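You operate a simulated robot arm through the tools that you are given. There is no shell and no other tool. Be economical: measure what you need, move in short steps, check, and stop when the job is done.

Carry out the task below with a simulated robot arm. There is one attempt and no reset: what you move stays moved.

TASK
Test the tube named on the checking card and sort it.
Fine: switch the lamp box on, stand the tube in it, press test; the display names the hole; switch off again.

The check looks at the end state, three seconds after you hand in, the way a careful person would. Anything else that was tipped, shoved, dropped, spilled or broken makes it a failure.

THE ROBOT
A 7-joint arm with a two-finger parallel gripper, fixed in place. Base frame: the origin is at the foot of the arm, x ahead of it, y to its left, z up; the work surface is at about z = 0.74. Lengths are in m, angles in degrees, forces in N, time in s.
With the tool pointing down near the work surface it reaches from about 0.3 to 0.68 m from the base axis. Its first joint turns from -66.0 to 66.0 degrees. Payload 1.57 kg.
The tool frame sits at the grasp point between the pads (the TCP): z along the fingers, y along the line on which they close. The tips reach 0.03 m beyond it. Largest opening 0.11 m; finger width 0.024, thickness 0.012; the body of the gripper, 0.048 by 0.112 m, starts 0.078 m behind the TCP.
Orientation is that of the tool frame in the base frame, as [roll, pitch, yaw] about the fixed x, y, z axes, in that order (R = Rz(yaw) Ry(pitch) Rx(roll)). With the fingers straight down and closing along the base's y, the tool's x points along the base's -x, its y along +y and its z along -z.

THE INTERFACE
- The arm moves only by the tool servo_tool. Its argument "deltas" is a list of rows, each a list of 7 numbers: the shift along the tool's x, y, z in m, then the turn, a rotation vector about the tool's x, y, z in degrees, then the gripper command, from -1 (shut) to 1 (fully open), values between in proportion. In form: [[dx, dy, dz, wx, wy, wz, gripper], ...]. A call has 1 to 8 rows; each row is the pose to reach, as a shift and turn from the pose commanded when the call began, along the tool's axes at that moment. A row lasts 0.2 s, in which the tool goes at most 0.05 m and 8.6 degrees; a call with a longer step from one row to the next is refused whole, and so is a gripper value outside its range. A pose out of reach is approached as far as the arm can. The call stops where the force on the tool passes 40 N (or 10 N more than at its start, if that is more) or the arm is blocked; 0.2 s more then pass. Each finger travels about 0.108 m/s and halts on what it meets, pressing with about 21 N; the grip force reading is that of the motor and also rises with nothing between the fingers. The clock runs only during rows and for 0.2 s after the last one: add rows that repeat a pose to give the fingers time. The reply holds the time, the measured pose of the TCP, the force on the tool along the base axes, the opening and the grip force, in the units named above and with some noise.
- Cameras (640 x 400 px; columns grow to the right, rows downward): "scene" is fixed at [0.1673, -0.3949, 1.404]; the picture's right is [0.75, -0.67, 0.00], its down [-0.39, -0.44, -0.81] and it looks along [0.54, 0.60, -0.59] (base axes); focal length 341 px, centre (320, 200). "wrist" rides on the gripper at [-0.036, 0, -0.08] in the tool frame; the picture's right is [0.00, -1.00, 0.00], its down [0.97, 0.00, -0.24] and it looks along [0.24, 0.00, 0.97] (tool axes); focal length 218 px, centre (320, 200).
- get_image(camera): a new picture of that camera. It takes no simulated time.
- measure_at(camera, pixels): for up to 12 pixels [column, row] of the newest picture of that camera ("zoom" is the newest enlarged one), the place [x, y, z] in the base frame of the surface seen there, good to about 0.002 m. It takes no simulated time.
- inspect(camera, box): a new picture of the part [left, top, right, bottom] of that camera's present view, enlarged. It takes no simulated time.
- hand_in(): hands the job in; it is judged then, once.

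Go step by step. Measure first, check grasps and placings, and put right what went wrong. The budget is 80 turns and 38 pictures, counting those below and the enlarged ones. Unless the task says otherwise, let go and move clear before handing in, and close with one line.

The tools are called after "Call:" by a JSON object that holds its "op" and its "data". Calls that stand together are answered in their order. servo_tool: Moves the arm, as the interface text tells. Its arguments: {"type":"object","properties":{"deltas":{"type":"array","items":{"type":"array","items":{"type":"number"}}}},"required":["deltas"]} The other tools are called the same way: get_image (camera) takes a picture; measure_at (camera, pixels) gives the place of the surface under pixels of a picture; inspect (camera, box) takes an enlarged picture of a part of a camera's view; hand_in () hands the job in.

At the start:

```text
t: 0.0
tool_pos: [0.4437, -0.0167, 1.1938]
tcp_rot: [-179.9, 0.0, -180.0]
force: [0.0, 0.5, 0.2]
opening: 0.1098
grasp_force: 0.1
```

scene: 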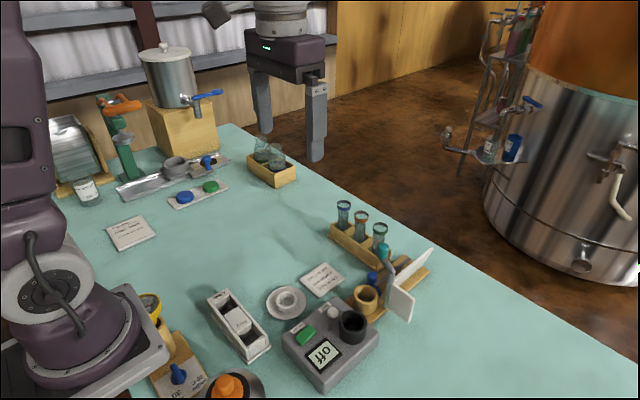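
wrist: 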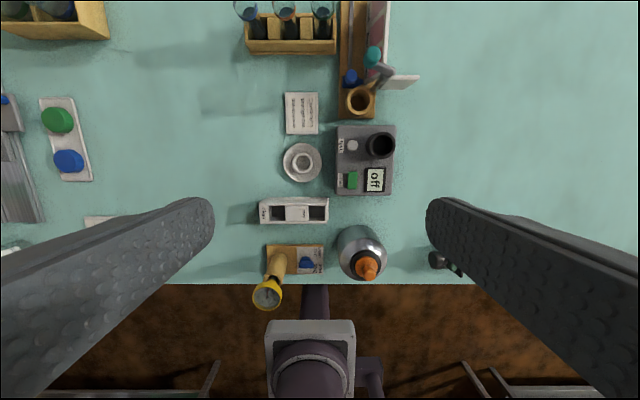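

The scene shows a lamp box (display "off") near scene (325,345), a tube rack near (360,230), and cards near (320,278) and (130,232). I'll enlarge these to read them.

Call:
{"op": "inspect", "data": {"camera": "scene", "box": [260, 240, 420, 390]}}

Call:
{"op": "inspect", "data": {"camera": "wrist", "box": [230, 80, 410, 210]}}

Call:
{"op": "inspect", "data": {"camera": "scene", "box": [310, 190, 450, 290]}}

Call:
{"op": "inspect", "data": {"camera": "scene", "box": [90, 200, 250, 300]}}

```text
2.67 times, centred on (340, 315) of scene
```

zoom: 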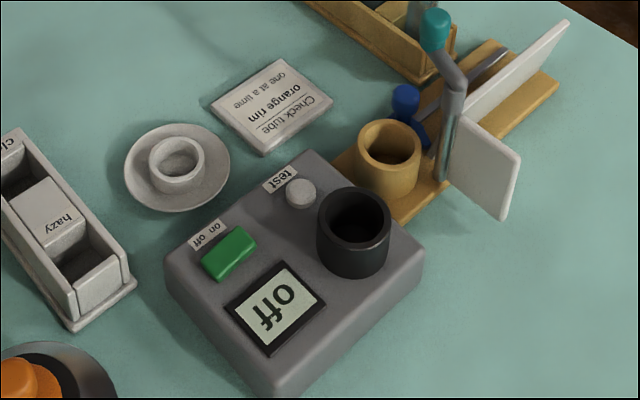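

```text
3.08 times, centred on (320, 145) of wrist
```

zoom: 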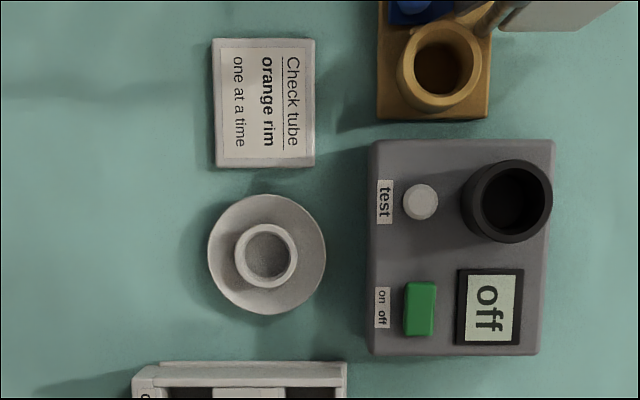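

```text
4.00 times, centred on (380, 240) of scene
```

zoom: 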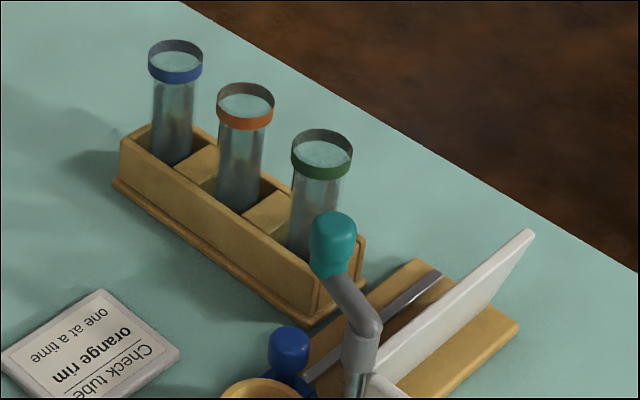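

```text
4.00 times, centred on (170, 250) of scene
```

zoom: 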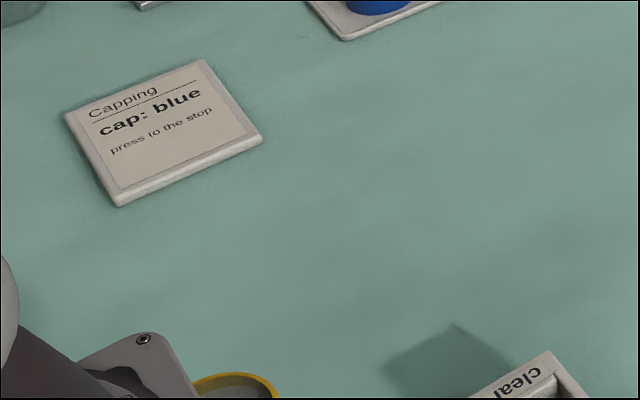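

The card says "Check tube orange rim", which is the middle tube in the rack, and the sorting block has clear and hazy holes. Next I'll measure the key points in the wrist picture.

Call:
{"op": "measure_at", "data": {"camera": "wrist", "pixels": [[286, 8], [286, 16], [322, 8], [250, 48], [330, 46], [381, 133], [381, 145], [352, 145], [353, 180], [351, 175], [376, 180], [342, 130]]}}

Call:
{"op": "measure_at", "data": {"camera": "scene", "pixels": [[361, 213], [361, 221], [344, 202], [380, 226], [354, 312], [353, 322], [334, 312], [317, 332], [302, 338], [222, 300], [239, 322], [255, 342]]}}

Call:
{"op": "inspect", "data": {"camera": "scene", "box": [190, 280, 290, 370]}}

```text
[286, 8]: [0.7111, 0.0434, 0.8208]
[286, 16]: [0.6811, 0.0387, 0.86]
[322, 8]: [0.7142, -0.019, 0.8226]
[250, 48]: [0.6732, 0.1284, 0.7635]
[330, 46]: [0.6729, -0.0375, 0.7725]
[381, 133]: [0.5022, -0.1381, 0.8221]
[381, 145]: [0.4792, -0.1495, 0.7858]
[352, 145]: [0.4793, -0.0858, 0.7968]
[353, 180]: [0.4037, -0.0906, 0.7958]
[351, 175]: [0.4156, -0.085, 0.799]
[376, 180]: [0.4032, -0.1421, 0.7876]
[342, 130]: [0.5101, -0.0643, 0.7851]
```

```text
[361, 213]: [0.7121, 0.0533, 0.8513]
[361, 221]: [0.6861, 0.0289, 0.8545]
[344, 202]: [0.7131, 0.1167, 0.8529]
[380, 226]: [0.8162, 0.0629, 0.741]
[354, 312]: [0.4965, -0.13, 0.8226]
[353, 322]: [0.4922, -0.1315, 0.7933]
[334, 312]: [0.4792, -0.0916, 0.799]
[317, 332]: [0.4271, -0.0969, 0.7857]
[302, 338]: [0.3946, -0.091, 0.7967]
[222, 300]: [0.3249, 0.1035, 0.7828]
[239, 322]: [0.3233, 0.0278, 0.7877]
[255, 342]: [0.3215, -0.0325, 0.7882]
```

```text
4.44 times, centred on (240, 325) of scene
```

zoom: 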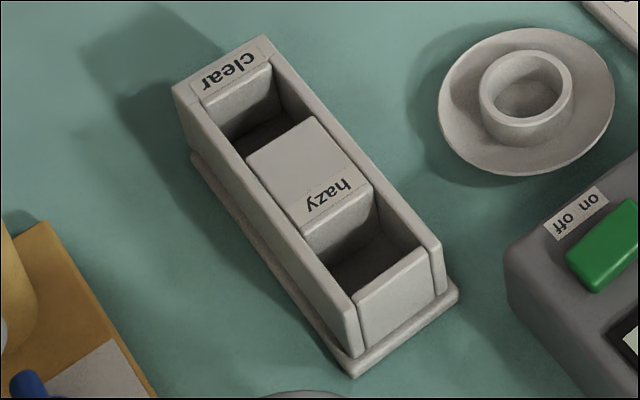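

The tube sits at about (0.695, 0.04), the test button at (0.479, -0.09), the rocker at about (0.41, -0.089) and the socket at (0.49, -0.138). I'll move over the box for a closer look.

Call:
{"op": "servo_tool", "data": {"deltas": [[0.0, -0.02, 0.04, 0, 0, 0, 1], [0.0, -0.04, 0.08, 0, 0, 0, 1], [0.0, -0.06, 0.12, 0, 0, 0, 1], [0.0, -0.075, 0.16, 0, 0, 0, 1], [0.0, -0.075, 0.2, 0, 0, 0, 1], [0.0, -0.075, 0.2, 0, 0, 0, 1]]}}

Call:
{"op": "get_image", "data": {"camera": "wrist"}}

```text
t: 1.4
tool_pos: [0.4442, -0.0924, 0.9937]
tcp_rot: [180.0, 0.1, -180.0]
force: [-0.5, -0.2, 0.1]
opening: 0.1099
grasp_force: 0.0
```

```text
30 pictures are left
```

wrist: 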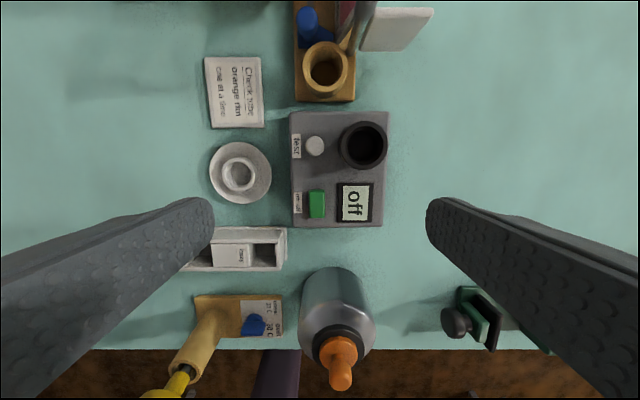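

Call:
{"op": "measure_at", "data": {"camera": "wrist", "pixels": [[316, 193], [316, 198], [316, 204], [316, 210], [316, 215], [315, 146], [311, 204], [322, 204], [345, 145], [382, 145], [363, 125], [363, 165]]}}

Call:
{"op": "inspect", "data": {"camera": "wrist", "box": [280, 100, 400, 235]}}

Call:
{"op": "measure_at", "data": {"camera": "scene", "pixels": [[368, 249], [376, 277], [431, 248], [411, 318], [369, 288], [225, 383], [160, 48], [155, 305]]}}

```text
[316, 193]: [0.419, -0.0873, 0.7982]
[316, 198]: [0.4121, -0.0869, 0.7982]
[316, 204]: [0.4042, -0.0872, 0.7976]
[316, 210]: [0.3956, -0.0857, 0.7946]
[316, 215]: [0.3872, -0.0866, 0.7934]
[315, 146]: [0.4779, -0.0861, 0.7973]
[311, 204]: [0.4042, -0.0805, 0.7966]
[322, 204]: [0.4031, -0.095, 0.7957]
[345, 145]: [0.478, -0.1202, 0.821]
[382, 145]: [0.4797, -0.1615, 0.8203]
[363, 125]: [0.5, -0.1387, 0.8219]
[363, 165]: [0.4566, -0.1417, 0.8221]
```

```text
2.96 times, centred on (340, 168) of wrist
```

zoom: 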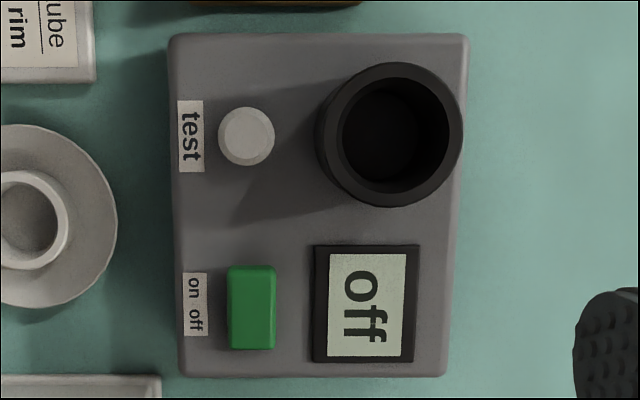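

```text
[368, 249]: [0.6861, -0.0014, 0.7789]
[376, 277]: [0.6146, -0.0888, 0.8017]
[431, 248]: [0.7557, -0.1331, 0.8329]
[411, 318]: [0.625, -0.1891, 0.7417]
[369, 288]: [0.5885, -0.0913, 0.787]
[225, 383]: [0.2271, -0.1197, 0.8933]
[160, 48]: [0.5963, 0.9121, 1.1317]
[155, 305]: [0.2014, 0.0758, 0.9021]
```

The rocker spans x 0.386–0.42 with its raised end at +x, next to "on". I'll close the fingers and hover above that end.

Call:
{"op": "servo_tool", "data": {"deltas": [[0.023, 0.0054, 0.03, 0, 0, 0, -1], [0.023, 0.0054, 0.07, 0, 0, 0, -1], [0.023, 0.0054, 0.11, 0, 0, 0, -1], [0.023, 0.0054, 0.145, 0, 0, 0, -1], [0.023, 0.0054, 0.155, 0, 0, 0, -1]]}}

Call:
{"op": "servo_tool", "data": {"deltas": [[0, 0, 0.006, 0, 0, 0, -1], [0, 0, 0.011, 0, 0, 0, -1], [0, 0, 0.014, 0, 0, 0, -1], [0, 0, 0.017, 0, 0, 0, -1]]}}

Call:
{"op": "inspect", "data": {"camera": "scene", "box": [260, 260, 420, 390]}}

```text
t: 2.6
tool_pos: [0.42, -0.0856, 0.8394]
tcp_rot: [-180.0, -0.1, -180.0]
force: [0.8, 0.5, 1.1]
opening: 0.0
grasp_force: 20.6
```

```text
t: 3.6
tool_pos: [0.4214, -0.0862, 0.8246]
tcp_rot: [-179.9, 0.1, -180.0]
force: [-1.9, 0.9, 12.5]
opening: 0.0002
grasp_force: 20.9
stopped in row 4: the force on the tool passed its limit (the readings are from after the stop); the commanded pose is now the measured one
```

```text
3.08 times, centred on (340, 325) of scene
```

zoom: 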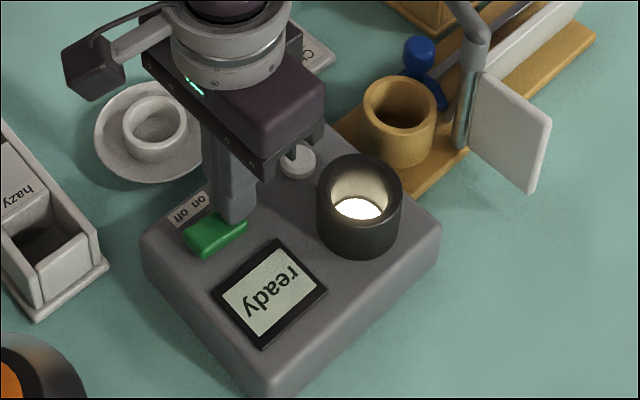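

The display reads "ready" and the socket is lit. I'll lift and go look at the rack.

Call:
{"op": "servo_tool", "data": {"deltas": [[0, 0, -0.05, 0, 0, 0, -1], [0, 0, -0.1, 0, 0, 0, -1], [0, 0.01, -0.15, 0, 0, 0, -0.5], [-0.045, 0.03, -0.16, 0, 0, 0, 0], [-0.09, 0.05, -0.16, 0, 0, 0, 0], [-0.13, 0.075, -0.16, 0, 0, 0, 0], [-0.16, 0.1, -0.16, 0, 0, 0, 0], [-0.2, 0.126, -0.16, 0, 0, 0, 0]]}}

Call:
{"op": "get_image", "data": {"camera": "wrist"}}

```text
refused: row 3 steps farther than a row can; nothing moved
```

```text
27 pictures are left
```

wrist: 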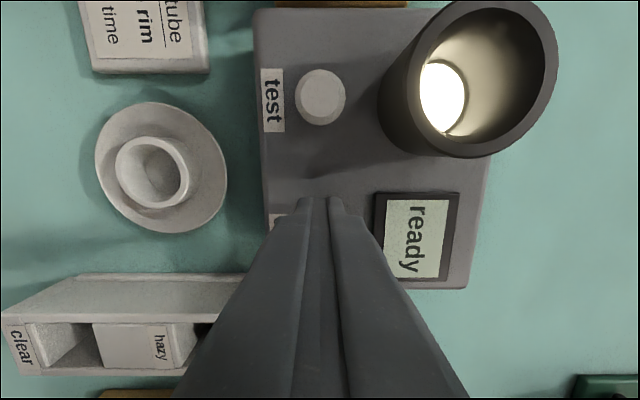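

The third row's step was slightly over the limit, so the call was refused and nothing moved. I'll resend it with smaller steps.

Call:
{"op": "servo_tool", "data": {"deltas": [[0, 0, -0.045, 0, 0, 0, -1], [0, 0, -0.09, 0, 0, 0, -1], [0, 0.01, -0.13, 0, 0, 0, -0.5], [-0.035, 0.03, -0.15, 0, 0, 0, 0], [-0.075, 0.05, -0.16, 0, 0, 0, 0], [-0.115, 0.075, -0.16, 0, 0, 0, 0], [-0.155, 0.1, -0.16, 0, 0, 0, 0], [-0.195, 0.126, -0.16, 0, 0, 0, 0]]}}

Call:
{"op": "get_image", "data": {"camera": "wrist"}}

```text
t: 5.4
tool_pos: [0.6157, 0.0405, 0.986]
tcp_rot: [-179.9, 0.2, 180.0]
force: [0.5, -0.6, 0.3]
opening: 0.055
grasp_force: 0.1
```

```text
26 pictures are left
```

wrist: 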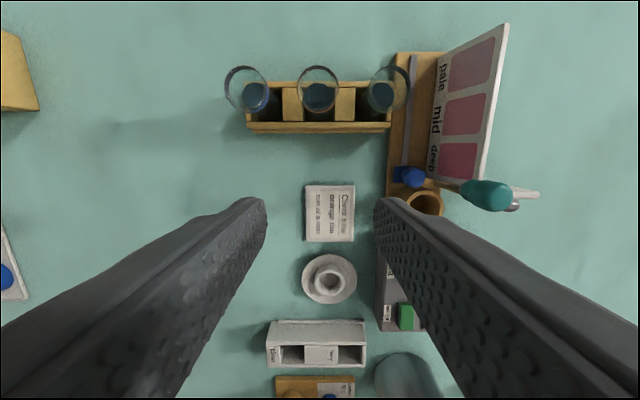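

The middle (orange) tube's rim is at about px (318,89). I'll measure its rim and the neighbours'.

Call:
{"op": "measure_at", "data": {"camera": "wrist", "pixels": [[318, 111], [298, 90], [338, 90], [318, 67], [268, 90], [369, 90], [318, 116], [290, 116], [345, 116], [318, 126], [484, 184], [408, 174]]}}

Call:
{"op": "inspect", "data": {"camera": "wrist", "box": [210, 50, 430, 150]}}

Call:
{"op": "measure_at", "data": {"camera": "zoom", "pixels": [[313, 175], [255, 117], [373, 117], [313, 50], [165, 117], [462, 117]]}}

```text
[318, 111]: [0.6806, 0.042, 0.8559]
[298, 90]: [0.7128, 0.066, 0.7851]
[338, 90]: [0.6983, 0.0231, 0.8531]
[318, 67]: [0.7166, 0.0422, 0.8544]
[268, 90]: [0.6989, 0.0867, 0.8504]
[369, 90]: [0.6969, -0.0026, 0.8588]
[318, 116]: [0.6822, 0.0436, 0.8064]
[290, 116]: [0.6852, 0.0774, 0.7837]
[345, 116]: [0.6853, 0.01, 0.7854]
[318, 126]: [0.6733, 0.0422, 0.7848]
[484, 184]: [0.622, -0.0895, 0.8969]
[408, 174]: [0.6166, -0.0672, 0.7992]
```

```text
2.91 times, centred on (320, 100) of wrist
```

zoom: 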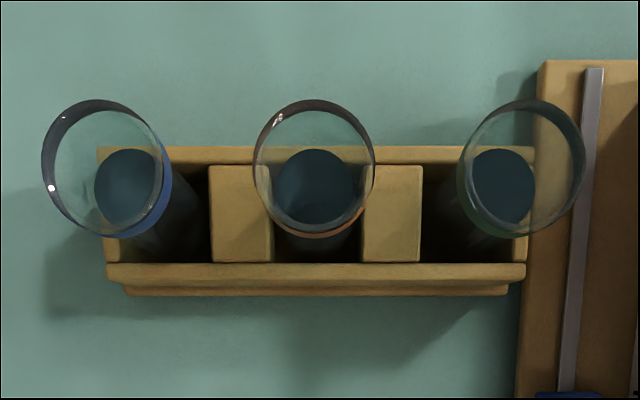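

```text
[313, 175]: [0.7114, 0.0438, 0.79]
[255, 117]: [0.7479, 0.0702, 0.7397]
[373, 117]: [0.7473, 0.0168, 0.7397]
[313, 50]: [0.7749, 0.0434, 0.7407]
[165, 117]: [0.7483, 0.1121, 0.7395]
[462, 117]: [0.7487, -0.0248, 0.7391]
```

The orange tube is centred at about (0.699, 0.042), with its rim at z≈0.857 and a gap of roughly 0.026 m to each neighbour. I'll move over it and see whether the arm can reach.

Call:
{"op": "servo_tool", "data": {"deltas": [[-0.04, 0.001, 0, 0, 0, 0, -0.04], [-0.0833, 0.0015, 0, 0, 0, 0, -0.04], [-0.0833, 0.0015, 0.03, 0, 0, 0, -0.04], [-0.0833, 0.0015, 0.06, 0, 0, 0, -0.04], [-0.0833, 0.0015, 0.08, 0, 0, 0, -0.04], [-0.0833, 0.0015, 0.08, 0, 0, 0, -0.04]]}}

Call:
{"op": "get_image", "data": {"camera": "wrist"}}

```text
t: 6.8
tool_pos: [0.6997, 0.0415, 0.9067]
tcp_rot: [180.0, 0.1, 180.0]
force: [0.8, -0.2, 0.6]
opening: 0.0527
grasp_force: 0.1
out of reach, approached as far as the arm can: row 2, 3, 4
```

```text
24 pictures are left
```

wrist: 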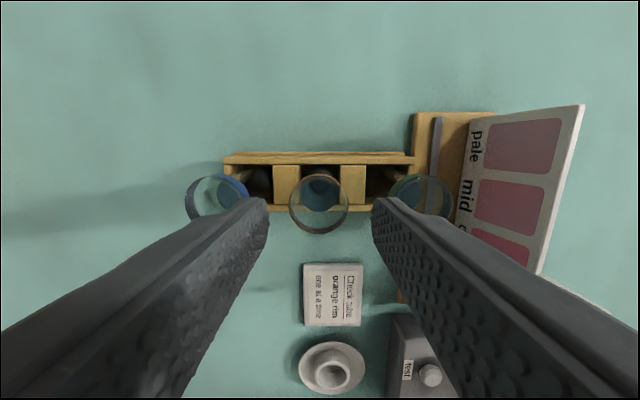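

The pose was reached and the rim (px 289–350) sits centred between the fingers (px 268 and 373). I'll descend to grip height.

Call:
{"op": "servo_tool", "data": {"deltas": [[0, 0.0005, 0.02, 0, 0, 0, -0.04], [0, 0.0005, 0.04, 0, 0, 0, -0.04], [0, 0.0005, 0.06, 0, 0, 0, -0.04], [0, 0.0005, 0.072, 0, 0, 0, -0.04], [0, 0.0005, 0.072, 0, 0, 0, -0.04]]}}

Call:
{"op": "inspect", "data": {"camera": "scene", "box": [300, 170, 460, 290]}}

```text
t: 8.0
tool_pos: [0.7004, 0.0418, 0.8345]
tcp_rot: [180.0, 0.2, -179.9]
force: [-0.6, -0.1, 0.3]
opening: 0.0526
grasp_force: 0.1
```

```text
3.33 times, centred on (380, 230) of scene
```

zoom: 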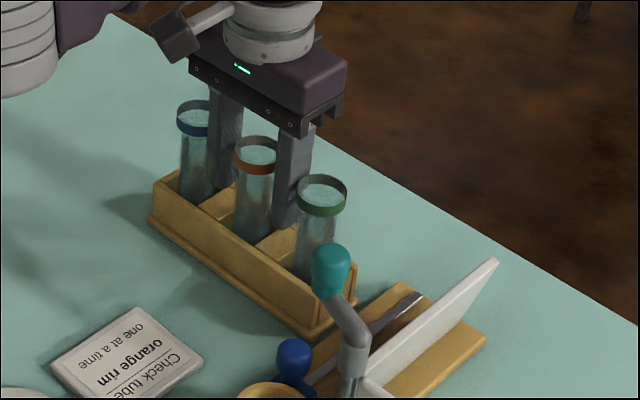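

The fingers straddle the orange tube cleanly, so I'll close and lift slightly.

Call:
{"op": "servo_tool", "data": {"deltas": [[0, 0, 0, 0, 0, 0, -0.3], [0, 0, 0, 0, 0, 0, -0.5], [0, 0, 0, 0, 0, 0, -0.7], [0, 0, 0, 0, 0, 0, -0.7], [0, 0, -0.01, 0, 0, 0, -0.7], [0, 0, -0.03, 0, 0, 0, -0.7]]}}

```text
t: 9.4
tool_pos: [0.7014, 0.041, 0.8648]
tcp_rot: [-179.9, 0.3, -180.0]
force: [0.0, 0.2, -1.3]
opening: 0.0349
grasp_force: 21.3
```

The tube is gripped at 0.035 m opening. I'll lift, retreat in -x, then move towards the lamp box clear of the wand.

Call:
{"op": "servo_tool", "data": {"deltas": [[0, 0, -0.02, 0, 0, 0, -0.7], [0, 0, -0.04, 0, 0, 0, -0.7], [0.02, 0, -0.06, 0, 0, 0, -0.7], [0.05, 0, -0.08, 0, 0, 0, -0.7], [0.09, 0, -0.1, 0, 0, 0, -0.7], [0.135, 0, -0.11, 0, 0, 0, -0.7], [0.18, 0, -0.11, 0, 0, 0, -0.7], [0.22, 0, -0.11, 0, 0, 0, -0.7]]}}

Call:
{"op": "servo_tool", "data": {"deltas": [[0, -0.04, 0, 0, 0, 0, -0.7], [0, -0.08, 0, 0, 0, 0, -0.7], [0, -0.12, 0, 0, 0, 0, -0.7], [0, -0.16, 0, 0, 0, 0, -0.7], [0, -0.182, 0, 0, 0, 0, -0.7], [0, -0.182, 0, 0, 0, 0, -0.7]]}}

Call:
{"op": "get_image", "data": {"camera": "scene"}}

Call:
{"op": "get_image", "data": {"camera": "wrist"}}

```text
t: 11.2
tool_pos: [0.4795, 0.0407, 0.9731]
tcp_rot: [179.9, 0.3, 180.0]
force: [0.2, 0.2, -1.5]
opening: 0.0351
grasp_force: 21.6
```

```text
t: 12.6
tool_pos: [0.4785, -0.1398, 0.9732]
tcp_rot: [-180.0, 0.2, -180.0]
force: [-0.1, -0.3, -0.4]
opening: 0.0353
grasp_force: 20.8
```

```text
22 pictures are left
```

scene: 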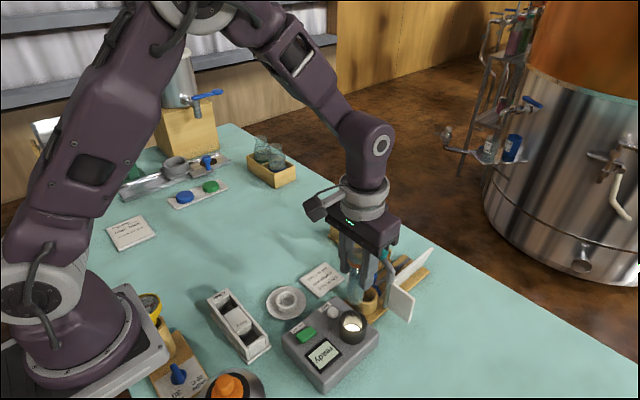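

```text
21 pictures are left
```

wrist: 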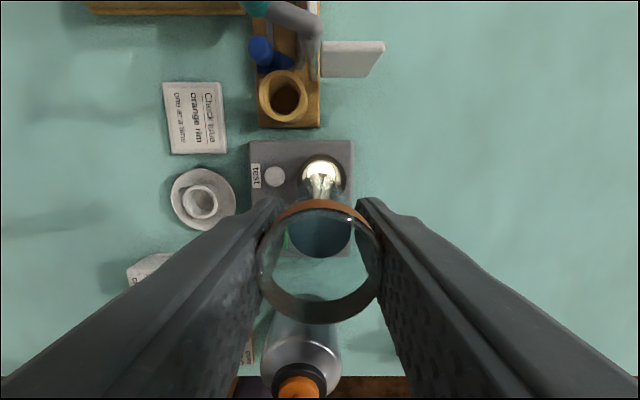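

The tube hangs upright over the socket. I'll measure the tube bottom and the socket rim before lowering.

Call:
{"op": "inspect", "data": {"camera": "scene", "box": [310, 240, 410, 350]}}

Call:
{"op": "inspect", "data": {"camera": "wrist", "box": [280, 140, 370, 210]}}

```text
3.64 times, centred on (360, 295) of scene
```

zoom: 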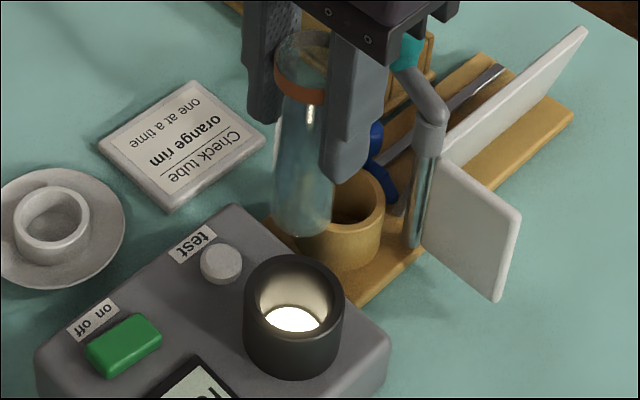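

```text
5.71 times, centred on (325, 175) of wrist
```

zoom: 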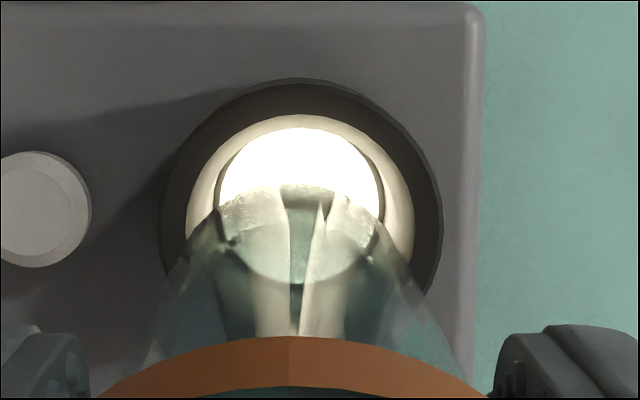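

Call:
{"op": "measure_at", "data": {"camera": "zoom", "pixels": [[173, 220], [427, 220], [300, 97], [300, 105], [215, 120], [385, 120], [163, 220], [437, 220], [300, 84]]}}

Call:
{"op": "measure_at", "data": {"camera": "wrist", "pixels": [[320, 203], [320, 316], [262, 255], [378, 255]]}}

```text
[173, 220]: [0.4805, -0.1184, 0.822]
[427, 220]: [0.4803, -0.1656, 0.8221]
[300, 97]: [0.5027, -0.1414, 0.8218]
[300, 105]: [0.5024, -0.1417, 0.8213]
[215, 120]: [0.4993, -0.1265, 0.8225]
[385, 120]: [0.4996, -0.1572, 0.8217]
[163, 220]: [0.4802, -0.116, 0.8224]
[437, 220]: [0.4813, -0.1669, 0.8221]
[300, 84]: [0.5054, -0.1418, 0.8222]
```

```text
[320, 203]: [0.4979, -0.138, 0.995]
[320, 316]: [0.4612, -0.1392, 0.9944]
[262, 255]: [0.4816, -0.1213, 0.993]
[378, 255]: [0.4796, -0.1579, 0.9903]
```

The socket centre is at (0.480, -0.142) with an inner diameter of about 0.041, and the tube axis is at (0.4796, -0.1396). I'll shift -2 mm in y and lower it.

Call:
{"op": "servo_tool", "data": {"deltas": [[-0.0005, -0.002, 0, 0, 0, 0, -0.7], [-0.0005, -0.002, 0.03, 0, 0, 0, -0.7], [-0.0005, -0.002, 0.055, 0, 0, 0, -0.7], [-0.0005, -0.002, 0.055, 0, 0, 0, -0.7]]}}

Call:
{"op": "inspect", "data": {"camera": "scene", "box": [310, 250, 410, 350]}}

```text
t: 13.6
tool_pos: [0.4803, -0.1426, 0.918]
tcp_rot: [180.0, 0.1, -180.0]
force: [-0.8, -0.2, -1.1]
opening: 0.0353
grasp_force: 21.2
```

```text
4.00 times, centred on (360, 300) of scene
```

zoom: 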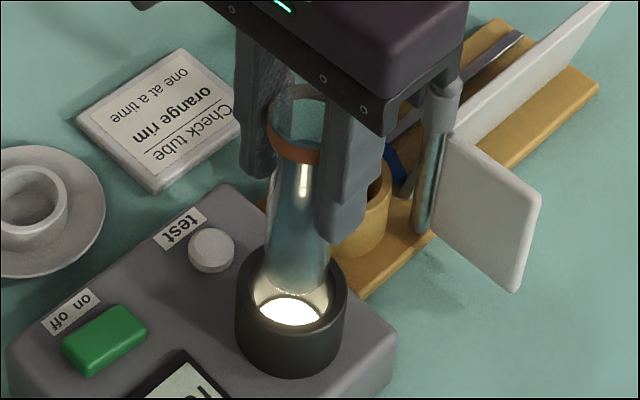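

The tube bottom is just at the mouth of the socket, so I'll lower slowly until contact.

Call:
{"op": "servo_tool", "data": {"deltas": [[0, 0.0005, 0.008, 0, 0, 0, -0.7], [0, 0.0005, 0.016, 0, 0, 0, -0.7], [0, 0.0005, 0.024, 0, 0, 0, -0.7], [0, 0.0005, 0.031, 0, 0, 0, -0.7], [0, 0.0005, 0.037, 0, 0, 0, -0.7], [0, 0.0005, 0.043, 0, 0, 0, -0.7], [0, 0.0005, 0.048, 0, 0, 0, -0.7], [0, 0.0005, 0.052, 0, 0, 0, -0.7]]}}

Call:
{"op": "inspect", "data": {"camera": "scene", "box": [310, 250, 410, 350]}}

```text
t: 15.4
tool_pos: [0.4811, -0.1419, 0.8667]
tcp_rot: [-179.9, 0.4, 180.0]
force: [-0.3, 0.4, 15.6]
opening: 0.0352
grasp_force: 20.7
```

```text
4.00 times, centred on (360, 300) of scene
```

zoom: 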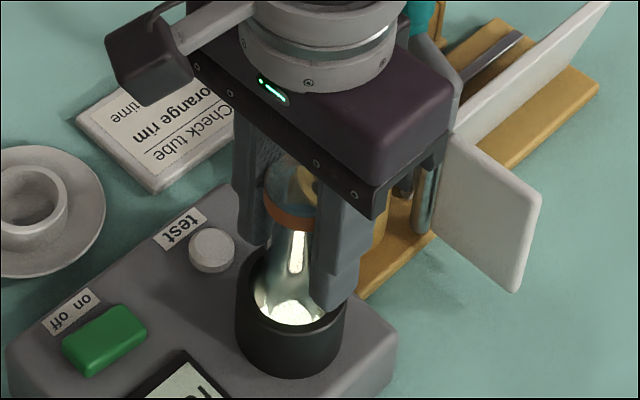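

The tube rests on the socket floor (15.6 N contact). I'll release it and go straight up.

Call:
{"op": "servo_tool", "data": {"deltas": [[0, 0, -0.002, 0, 0, 0, -0.2], [0, 0, -0.002, 0, 0, 0, -0.05], [0, 0, -0.002, 0, 0, 0, -0.05], [0, 0, -0.03, 0, 0, 0, -0.05], [0, 0, -0.07, 0, 0, 0, -0.05], [0, 0, -0.11, 0, 0, 0, -0.05], [0, 0, -0.15, 0, 0, 0, -0.05]]}}

Call:
{"op": "servo_tool", "data": {"deltas": [[0, 0.015, 0, 0, 0, -8, -1], [0, 0.03, 0, 0, 0, -16, -1], [0, 0.045, 0, 0, 0, -24, -1], [0, 0.055, 0, 0, 0, -32, -1], [0.002, 0.055, 0, 0, 0, -40, -1], [0.002, 0.055, 0, 0, 0, -48, -1], [0.002, 0.055, 0, 0, 0, -56, -1], [0.002, 0.055, 0, 0, 0, -64, -1]]}}

Call:
{"op": "servo_tool", "data": {"deltas": [[0, 0, 0, 0, 0, -8, -1], [0, 0, 0, 0, 0, -16, -1], [0, 0, 0, 0, 0, -24, -1], [0, 0, 0, 0, 0, -26, -1]]}}

Call:
{"op": "inspect", "data": {"camera": "scene", "box": [260, 210, 440, 370]}}

```text
t: 17.0
tool_pos: [0.4807, -0.1416, 1.018]
tcp_rot: [-180.0, 0.2, 179.9]
force: [0.6, 0.2, 1.2]
opening: 0.0524
grasp_force: 0.0
```

```text
t: 18.8
tool_pos: [0.4777, -0.0868, 1.0165]
tcp_rot: [-179.8, 0.1, -116.0]
force: [-0.6, 0.0, 0.6]
opening: 0.0
grasp_force: 21.2
```

```text
t: 19.8
tool_pos: [0.4793, -0.0864, 1.0168]
tcp_rot: [-179.8, 0.0, -89.9]
force: [0.5, 0.5, 0.5]
opening: 0.0
grasp_force: 21.2
```

```text
2.50 times, centred on (350, 290) of scene
```

zoom: 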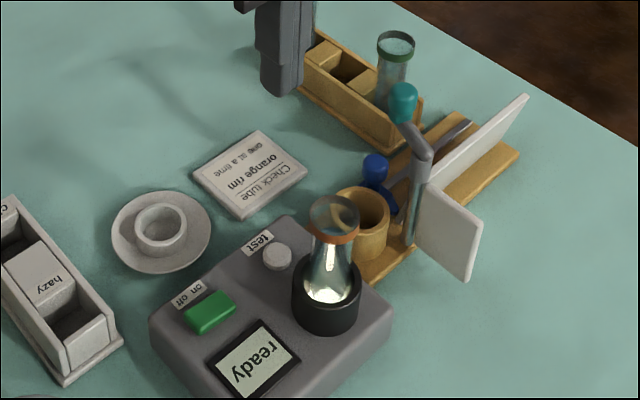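

The tube stands in the socket and the display shows "ready". I'll lower the closed tips onto the test button.

Call:
{"op": "servo_tool", "data": {"deltas": [[0, 0, 0.045, 0, 0, 0, -1], [0, 0, 0.09, 0, 0, 0, -1], [0, 0, 0.13, 0, 0, 0, -1], [0, 0, 0.165, 0, 0, 0, -1], [0, 0, 0.178, 0, 0, 0, -1], [0, 0, 0.178, 0, 0, 0, -1]]}}

Call:
{"op": "servo_tool", "data": {"deltas": [[0, 0, 0.006, 0, 0, 0, -1], [0, 0, 0.01, 0, 0, 0, -1], [0, 0, 0.013, 0, 0, 0, -1], [0, 0, 0.016, 0, 0, 0, -1], [0, 0, 0.018, 0, 0, 0, -1]]}}

Call:
{"op": "inspect", "data": {"camera": "scene", "box": [260, 230, 420, 370]}}

```text
t: 21.2
tool_pos: [0.4795, -0.0863, 0.8367]
tcp_rot: [-179.8, -0.1, -90.0]
force: [-0.6, 0.1, -0.4]
opening: 0.0
grasp_force: 20.8
```

```text
t: 22.4
tool_pos: [0.4799, -0.0866, 0.8207]
tcp_rot: [-179.8, 0.0, -89.9]
force: [-0.4, 2.2, 4.7]
opening: 0.0001
grasp_force: 21.1
```

```text
2.86 times, centred on (340, 300) of scene
```

zoom: 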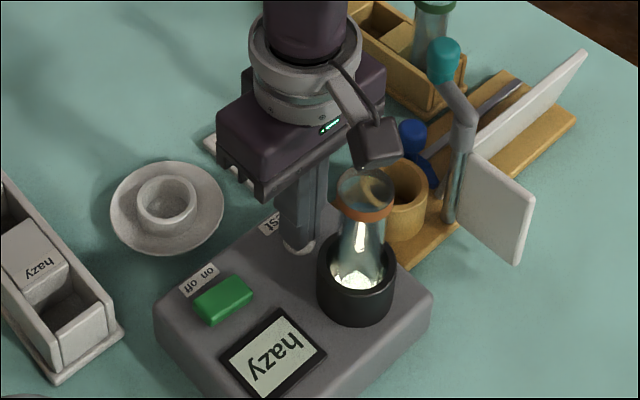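

The display says "hazy". I'll raise, move over the "off" end of the rocker (x≈0.388) and press it.

Call:
{"op": "servo_tool", "data": {"deltas": [[0, 0, -0.03, 0, 0, 0, -1], [0, 0, -0.06, 0, 0, 0, -1], [0, 0.045, -0.06, 0, 0, 0, -1], [0, 0.09, -0.06, 0, 0, 0, -1], [0, 0.09, -0.06, 0, 0, 0, -1]]}}

```text
t: 23.6
tool_pos: [0.3875, -0.0873, 0.8807]
tcp_rot: [-179.9, 0.0, -90.0]
force: [0.2, 0.6, -0.5]
opening: 0.0002
grasp_force: 20.3
```

Call:
{"op": "servo_tool", "data": {"deltas": [[0, 0, 0.02, 0, 0, 0, -1], [0, 0, 0.04, 0, 0, 0, -1], [0, 0, 0.047, 0, 0, 0, -1], [0, 0, 0.052, 0, 0, 0, -1], [0, 0, 0.056, 0, 0, 0, -1], [0, 0, 0.059, 0, 0, 0, -1]]}}

Call:
{"op": "servo_tool", "data": {"deltas": [[0, 0, -0.03, 0, 0, 0, -1], [0, 0, -0.07, 0, 0, 0, -1], [0, 0, -0.11, 0, 0, 0, -1], [0, 0, -0.15, 0, 0, 0, -1], [0, 0, -0.19, 0, 0, 0, -1]]}}

Call:
{"op": "get_image", "data": {"camera": "scene"}}

```text
t: 24.9
tool_pos: [0.3872, -0.0858, 0.8249]
tcp_rot: [-179.8, 0.0, -90.0]
force: [-6.5, 3.5, 23.9]
opening: 0.0
grasp_force: 21.1
stopped in row 6: the force on the tool passed its limit (the readings are from after the stop); the commanded pose is now the measured one
```

```text
t: 26.1
tool_pos: [0.3881, -0.0869, 1.0141]
tcp_rot: [-179.7, -0.1, -90.1]
force: [-0.1, -0.1, -0.4]
opening: 0.0
grasp_force: 20.4
```

```text
14 pictures are left
```

scene: 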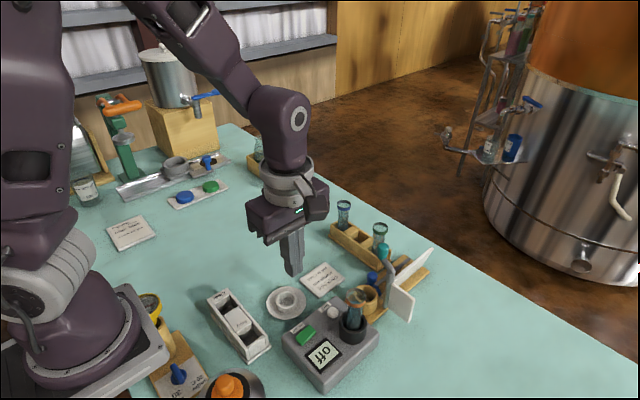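

The display reads "off". I'll turn back, open part-way and move above the tube.

Call:
{"op": "servo_tool", "data": {"deltas": [[0, 0, 0, 0, 0, 8, -1], [0.01, -0.02, 0, 0, 0, 16, -0.5], [0.02, -0.04, 0, 0, 0, 24, -0.05], [0.03, -0.06, 0, 0, 0, 32, -0.05], [0.04, -0.08, 0, 0, 0, 40, -0.05], [0.05, -0.092, 0, 0, 0, 48, -0.05], [0.0543, -0.0925, 0, 0, 0, 56, -0.05], [0.0543, -0.0925, 0, 0, 0, 64, -0.05]]}}

Call:
{"op": "servo_tool", "data": {"deltas": [[0, 0, 0, 0, 0, 8, -0.05], [0, 0, 0, 0, 0, 16, -0.05], [0, 0, 0, 0, 0, 24, -0.05], [0, 0, 0, 0, 0, 26, -0.05], [0, 0, 0, 0, 0, 26, -0.05]]}}

Call:
{"op": "get_image", "data": {"camera": "wrist"}}

```text
t: 27.9
tool_pos: [0.4801, -0.1405, 1.0147]
tcp_rot: [-180.0, 0.2, -154.1]
force: [-0.5, -0.2, 0.6]
opening: 0.0522
grasp_force: 0.0
```

```text
t: 29.1
tool_pos: [0.4806, -0.1411, 1.0139]
tcp_rot: [-180.0, 0.2, 179.9]
force: [0.6, 0.2, 0.1]
opening: 0.0523
grasp_force: 0.1
```

```text
13 pictures are left
```

wrist: 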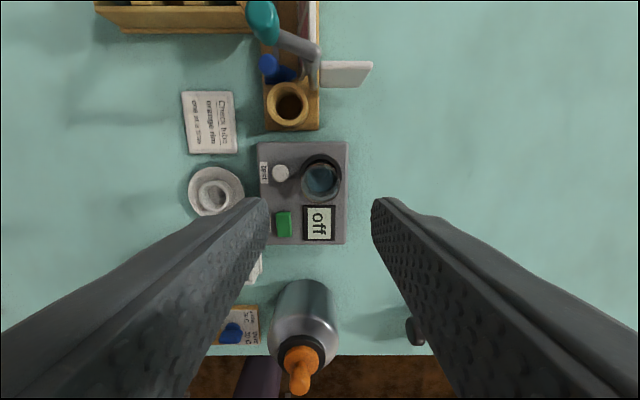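

The tube (px 321,180) is centred between the fingers. I'll descend and grip it, and inspect the sorting block for hole measurements.

Call:
{"op": "servo_tool", "data": {"deltas": [[0, -0.0005, 0.045, 0, 0, 0, -0.05], [0, -0.0005, 0.09, 0, 0, 0, -0.05], [0, -0.0005, 0.125, 0, 0, 0, -0.05], [0, -0.0005, 0.144, 0, 0, 0, -0.05], [0, -0.0005, 0.146, 0, 0, 0, -0.05], [0, -0.0005, 0.146, 0, 0, 0, -0.5], [0, -0.0005, 0.146, 0, 0, 0, -0.7], [0, -0.0005, 0.146, 0, 0, 0, -0.7]]}}

Call:
{"op": "inspect", "data": {"camera": "scene", "box": [195, 280, 285, 370]}}

```text
t: 30.9
tool_pos: [0.48, -0.1402, 0.8684]
tcp_rot: [-180.0, 0.2, 180.0]
force: [0.7, -0.3, -0.7]
opening: 0.0355
grasp_force: 20.9
```

```text
4.44 times, centred on (240, 325) of scene
```

zoom: 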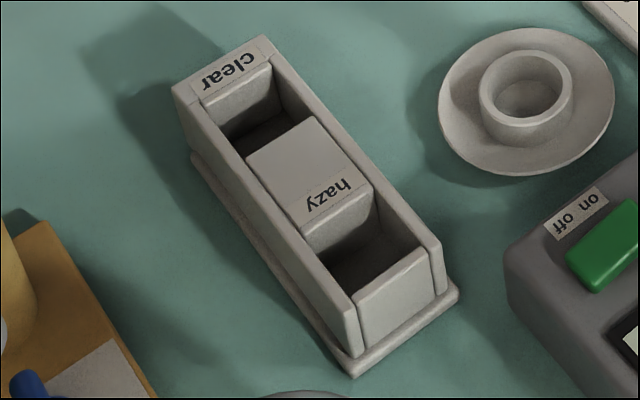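

Call:
{"op": "measure_at", "data": {"camera": "zoom", "pixels": [[302, 232], [368, 183], [362, 308], [425, 254], [330, 270], [352, 302], [395, 212], [425, 245], [330, 205], [395, 275], [365, 265], [430, 262]]}}

Call:
{"op": "servo_tool", "data": {"deltas": [[0, 0, -0.03, 0, 0, 0, -0.7], [0, 0, -0.06, 0, 0, 0, -0.7], [0, 0, -0.1, 0, 0, 0, -0.7], [0.03, 0.03, -0.115, 0, 0, 0, -0.7], [0.06, 0.06, -0.115, 0, 0, 0, -0.7], [0.06, 0.06, -0.115, 0, 0, 0, -0.7]]}}

Call:
{"op": "get_image", "data": {"camera": "wrist"}}

```text
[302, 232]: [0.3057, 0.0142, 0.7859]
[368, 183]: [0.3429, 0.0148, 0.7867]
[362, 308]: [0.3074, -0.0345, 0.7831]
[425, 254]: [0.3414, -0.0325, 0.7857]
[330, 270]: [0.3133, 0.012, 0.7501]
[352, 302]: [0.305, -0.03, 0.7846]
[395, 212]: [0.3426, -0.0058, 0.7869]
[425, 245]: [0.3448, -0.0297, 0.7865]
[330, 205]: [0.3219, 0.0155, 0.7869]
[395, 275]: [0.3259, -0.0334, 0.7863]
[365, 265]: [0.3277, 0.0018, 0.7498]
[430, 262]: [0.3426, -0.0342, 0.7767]
```

```text
t: 32.3
tool_pos: [0.4194, -0.0814, 0.9837]
tcp_rot: [-179.9, 0.2, 180.0]
force: [0.4, 0.2, -0.1]
opening: 0.035
grasp_force: 21.0
```

```text
11 pictures are left
```

wrist: 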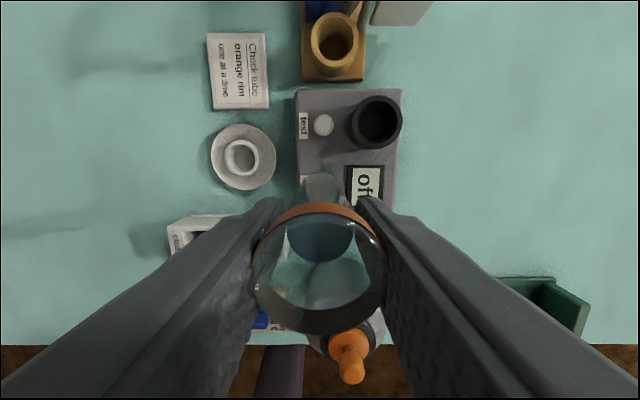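

The hazy hole is centred at about (0.3245, -0.009), its floor at z 0.750. I'll check the tube in hand, and how far the gripper's side box sticks out, before approaching the base-side objects.

Call:
{"op": "get_image", "data": {"camera": "scene"}}

Call:
{"op": "measure_at", "data": {"camera": "wrist", "pixels": [[320, 207], [320, 330], [258, 265], [382, 265], [350, 372], [350, 340]]}}

```text
10 pictures are left
```

scene: 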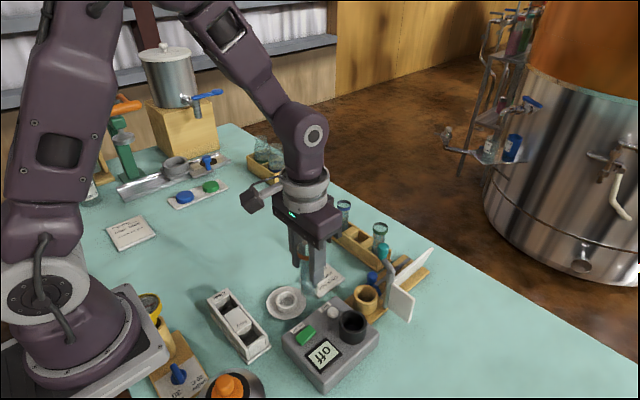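

```text
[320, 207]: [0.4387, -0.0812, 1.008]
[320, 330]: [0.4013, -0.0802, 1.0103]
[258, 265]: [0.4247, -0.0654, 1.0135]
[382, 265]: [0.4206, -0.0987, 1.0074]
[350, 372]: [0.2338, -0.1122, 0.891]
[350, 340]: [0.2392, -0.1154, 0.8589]
```

Call:
{"op": "measure_at", "data": {"camera": "scene", "pixels": [[244, 194], [250, 204], [252, 212], [259, 208], [154, 296], [178, 366], [240, 380], [228, 376], [147, 300]]}}

```text
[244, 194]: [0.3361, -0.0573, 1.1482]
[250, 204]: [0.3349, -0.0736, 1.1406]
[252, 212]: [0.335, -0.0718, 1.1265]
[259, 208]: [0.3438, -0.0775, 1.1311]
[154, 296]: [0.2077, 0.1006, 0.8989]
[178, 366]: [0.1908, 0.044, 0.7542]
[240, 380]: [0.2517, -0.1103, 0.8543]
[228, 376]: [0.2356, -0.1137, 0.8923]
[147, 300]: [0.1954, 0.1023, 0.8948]
```

The side box ends at z≥TCP+0.14, so it stays above the bottle and the lamp (≤0.90). I'll move above the hazy hole.

Call:
{"op": "servo_tool", "data": {"deltas": [[0.0, 0.035, 0, 0, 0, 0, -0.7], [0.02, 0.073, 0, 0, 0, 0, -0.7], [0.06, 0.073, 0, 0, 0, 0, -0.7], [0.0954, 0.073, 0, 0, 0, 0, -0.7], [0.0954, 0.073, 0.03, 0, 0, 0, -0.7], [0.0954, 0.073, 0.06, 0, 0, 0, -0.7], [0.0954, 0.073, 0.06, 0, 0, 0, -0.7]]}}

Call:
{"op": "inspect", "data": {"camera": "scene", "box": [190, 240, 310, 370]}}

Call:
{"op": "get_image", "data": {"camera": "wrist"}}

```text
t: 33.9
tool_pos: [0.3251, -0.0083, 0.9233]
tcp_rot: [-179.9, 0.2, 180.0]
force: [0.9, -0.2, -1.0]
opening: 0.0349
grasp_force: 21.3
```

```text
3.08 times, centred on (250, 305) of scene
```

zoom: 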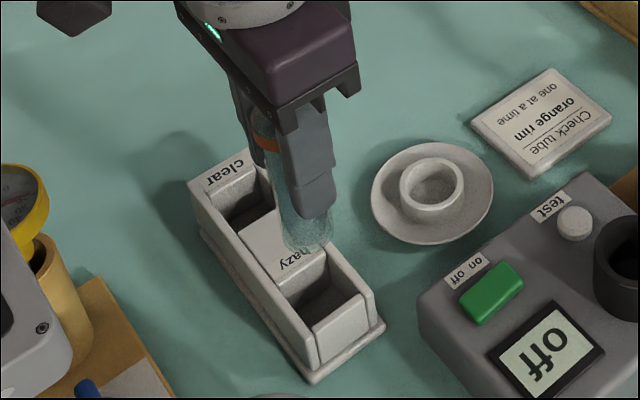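

```text
8 pictures are left
```

wrist: 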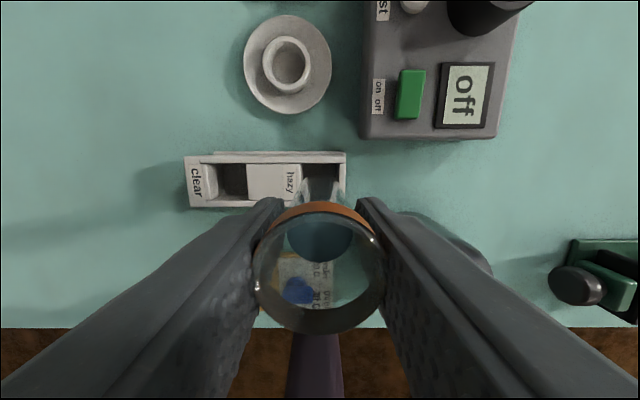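

In the wrist view the hazy hole (columns about 302–343) is under the tube. I'll check the wall edges from here.

Call:
{"op": "inspect", "data": {"camera": "wrist", "box": [180, 140, 360, 215]}}

Call:
{"op": "measure_at", "data": {"camera": "wrist", "pixels": [[299, 180], [341, 180], [345, 180], [270, 153], [270, 158], [270, 162], [270, 199], [270, 203], [226, 205], [320, 158]]}}

```text
3.56 times, centred on (270, 178) of wrist
```

zoom: 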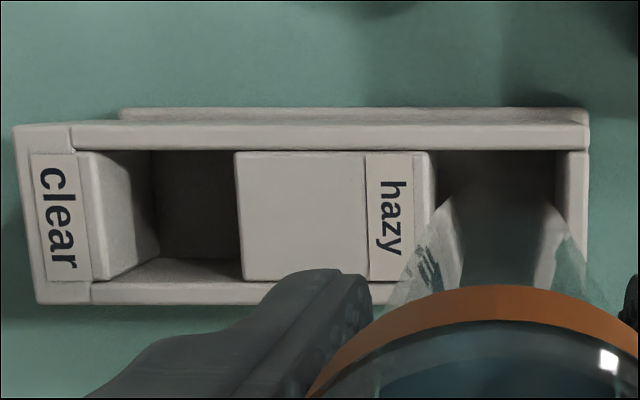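

```text
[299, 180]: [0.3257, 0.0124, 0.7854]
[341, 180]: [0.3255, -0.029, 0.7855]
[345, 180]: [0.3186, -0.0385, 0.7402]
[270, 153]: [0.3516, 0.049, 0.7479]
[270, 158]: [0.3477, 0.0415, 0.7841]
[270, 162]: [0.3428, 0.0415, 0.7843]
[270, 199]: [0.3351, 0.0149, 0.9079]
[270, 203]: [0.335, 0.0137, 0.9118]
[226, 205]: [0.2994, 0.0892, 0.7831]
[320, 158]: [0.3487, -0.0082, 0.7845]
```

Call:
{"op": "measure_at", "data": {"camera": "zoom", "pixels": [[300, 147], [300, 155], [200, 148], [170, 284], [250, 276], [250, 285], [560, 200], [572, 200], [430, 200], [437, 170], [130, 284]]}}

```text
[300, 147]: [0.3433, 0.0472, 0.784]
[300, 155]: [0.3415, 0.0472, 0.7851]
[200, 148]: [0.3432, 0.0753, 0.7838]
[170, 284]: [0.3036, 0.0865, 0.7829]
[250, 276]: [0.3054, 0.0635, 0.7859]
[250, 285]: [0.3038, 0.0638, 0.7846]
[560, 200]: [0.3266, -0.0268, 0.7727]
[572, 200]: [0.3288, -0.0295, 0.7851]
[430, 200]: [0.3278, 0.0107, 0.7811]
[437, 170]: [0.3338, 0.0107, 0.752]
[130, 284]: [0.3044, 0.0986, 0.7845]
```

The hole centre is (0.3235, -0.0085), so I'll shift 2 mm in -x and lower slowly.

Call:
{"op": "servo_tool", "data": {"deltas": [[0.002, 0, 0, 0, 0, 0, -0.7], [0.002, 0, 0.025, 0, 0, 0, -0.7], [0.002, 0, 0.04, 0, 0, 0, -0.7], [0.002, 0, 0.05, 0, 0, 0, -0.7], [0.002, 0, 0.06, 0, 0, 0, -0.7], [0.002, 0, 0.07, 0, 0, 0, -0.7], [0.002, 0, 0.08, 0, 0, 0, -0.7], [0.002, 0, 0.085, 0, 0, 0, -0.7]]}}

Call:
{"op": "inspect", "data": {"camera": "scene", "box": [190, 250, 310, 370]}}

```text
t: 35.7
tool_pos: [0.3225, -0.0081, 0.8373]
tcp_rot: [180.0, 0.2, 179.9]
force: [0.0, 0.2, -1.9]
opening: 0.035
grasp_force: 21.3
```

```text
3.33 times, centred on (250, 310) of scene
```

zoom: 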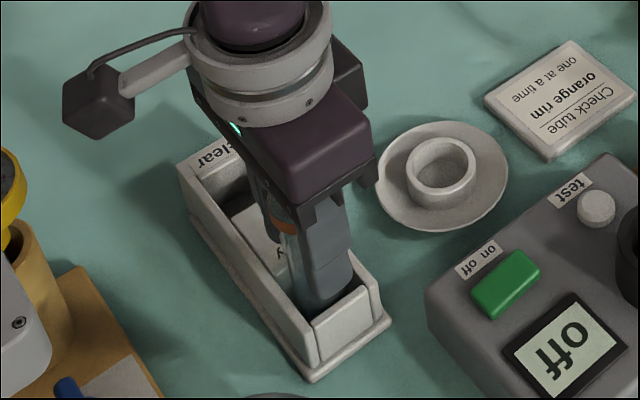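

The tube is inside the hazy hole with no contact force yet, so I'll ease down a few more millimetres to touch the floor.

Call:
{"op": "servo_tool", "data": {"deltas": [[0, 0, 0.0015, 0, 0, 0, -0.7], [0, 0, 0.003, 0, 0, 0, -0.7], [0, 0, 0.0045, 0, 0, 0, -0.7], [0, 0, 0.0045, 0, 0, 0, -0.7]]}}

```text
t: 36.7
tool_pos: [0.3231, -0.0087, 0.8334]
tcp_rot: [-179.9, 0.2, -179.9]
force: [0.1, 0.7, -0.8]
opening: 0.035
grasp_force: 21.3
```

Call:
{"op": "servo_tool", "data": {"deltas": [[0, 0, 0.0015, 0, 0, 0, -0.7], [0, 0, 0.003, 0, 0, 0, -0.7], [0, 0, 0.0045, 0, 0, 0, -0.7], [0, 0, 0.006, 0, 0, 0, -0.7], [0, 0, 0.006, 0, 0, 0, -0.7]]}}

```text
t: 37.9
tool_pos: [0.3238, -0.0085, 0.8275]
tcp_rot: [-179.9, 0.2, 180.0]
force: [-1.0, -1.3, 16.6]
opening: 0.035
grasp_force: 21.1
```

Contact (16.6 N) shows the tube is on the floor. I'll release and rise straight up.

Call:
{"op": "servo_tool", "data": {"deltas": [[0, 0, -0.002, 0, 0, 0, -0.2], [0, 0, -0.002, 0, 0, 0, -0.05], [0, 0, -0.002, 0, 0, 0, -0.05], [0, 0, -0.03, 0, 0, 0, -0.05], [0, 0, -0.07, 0, 0, 0, -0.05], [0, 0, -0.11, 0, 0, 0, -0.05], [0, 0, -0.15, 0, 0, 0, -0.05], [-0.04, 0, -0.17, 0, 0, 0, -0.05]]}}

Call:
{"op": "servo_tool", "data": {"deltas": [[-0.04, 0.03, -0.03, 0, 0, 0, 0], [-0.08, 0.06, -0.06, 0, 0, 0, 0], [-0.12, 0.08, -0.08, 0, 0, 0, 0]]}}

Call:
{"op": "get_image", "data": {"camera": "scene"}}

Call:
{"op": "inspect", "data": {"camera": "scene", "box": [190, 250, 390, 380]}}

```text
t: 39.7
tool_pos: [0.3632, -0.0101, 0.9992]
tcp_rot: [-179.9, 0.2, 179.9]
force: [-0.4, -0.9, 0.6]
opening: 0.0521
grasp_force: 0.1
```

```text
refused: row 1 steps farther than a row can; nothing moved
```

```text
5 pictures are left
```

scene: 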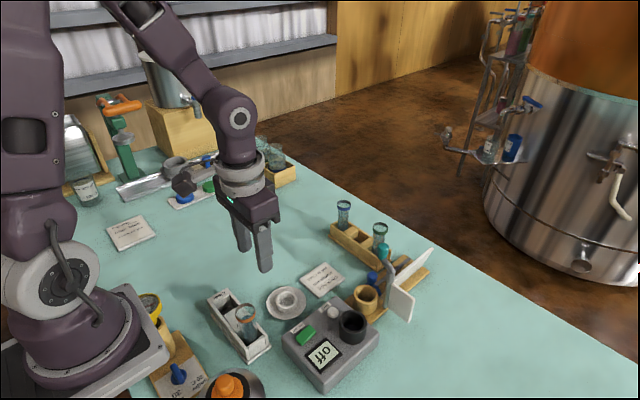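

```text
3.08 times, centred on (290, 315) of scene
```

zoom: 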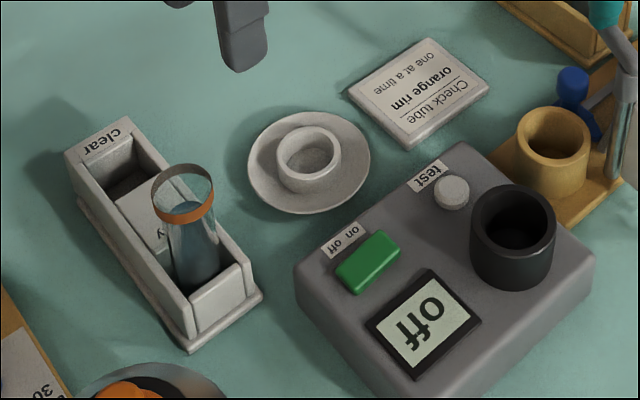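

The orange-rim tube stands in the hazy hole, the display reads "off", the gripper is clear and nothing else has moved. I'll hand in.

Call:
{"op": "hand_in", "data": {}}

```text
The job is handed in.
```

The orange-rim tube tested "hazy" and now stands in the hazy hole, and the lamp box is switched off.
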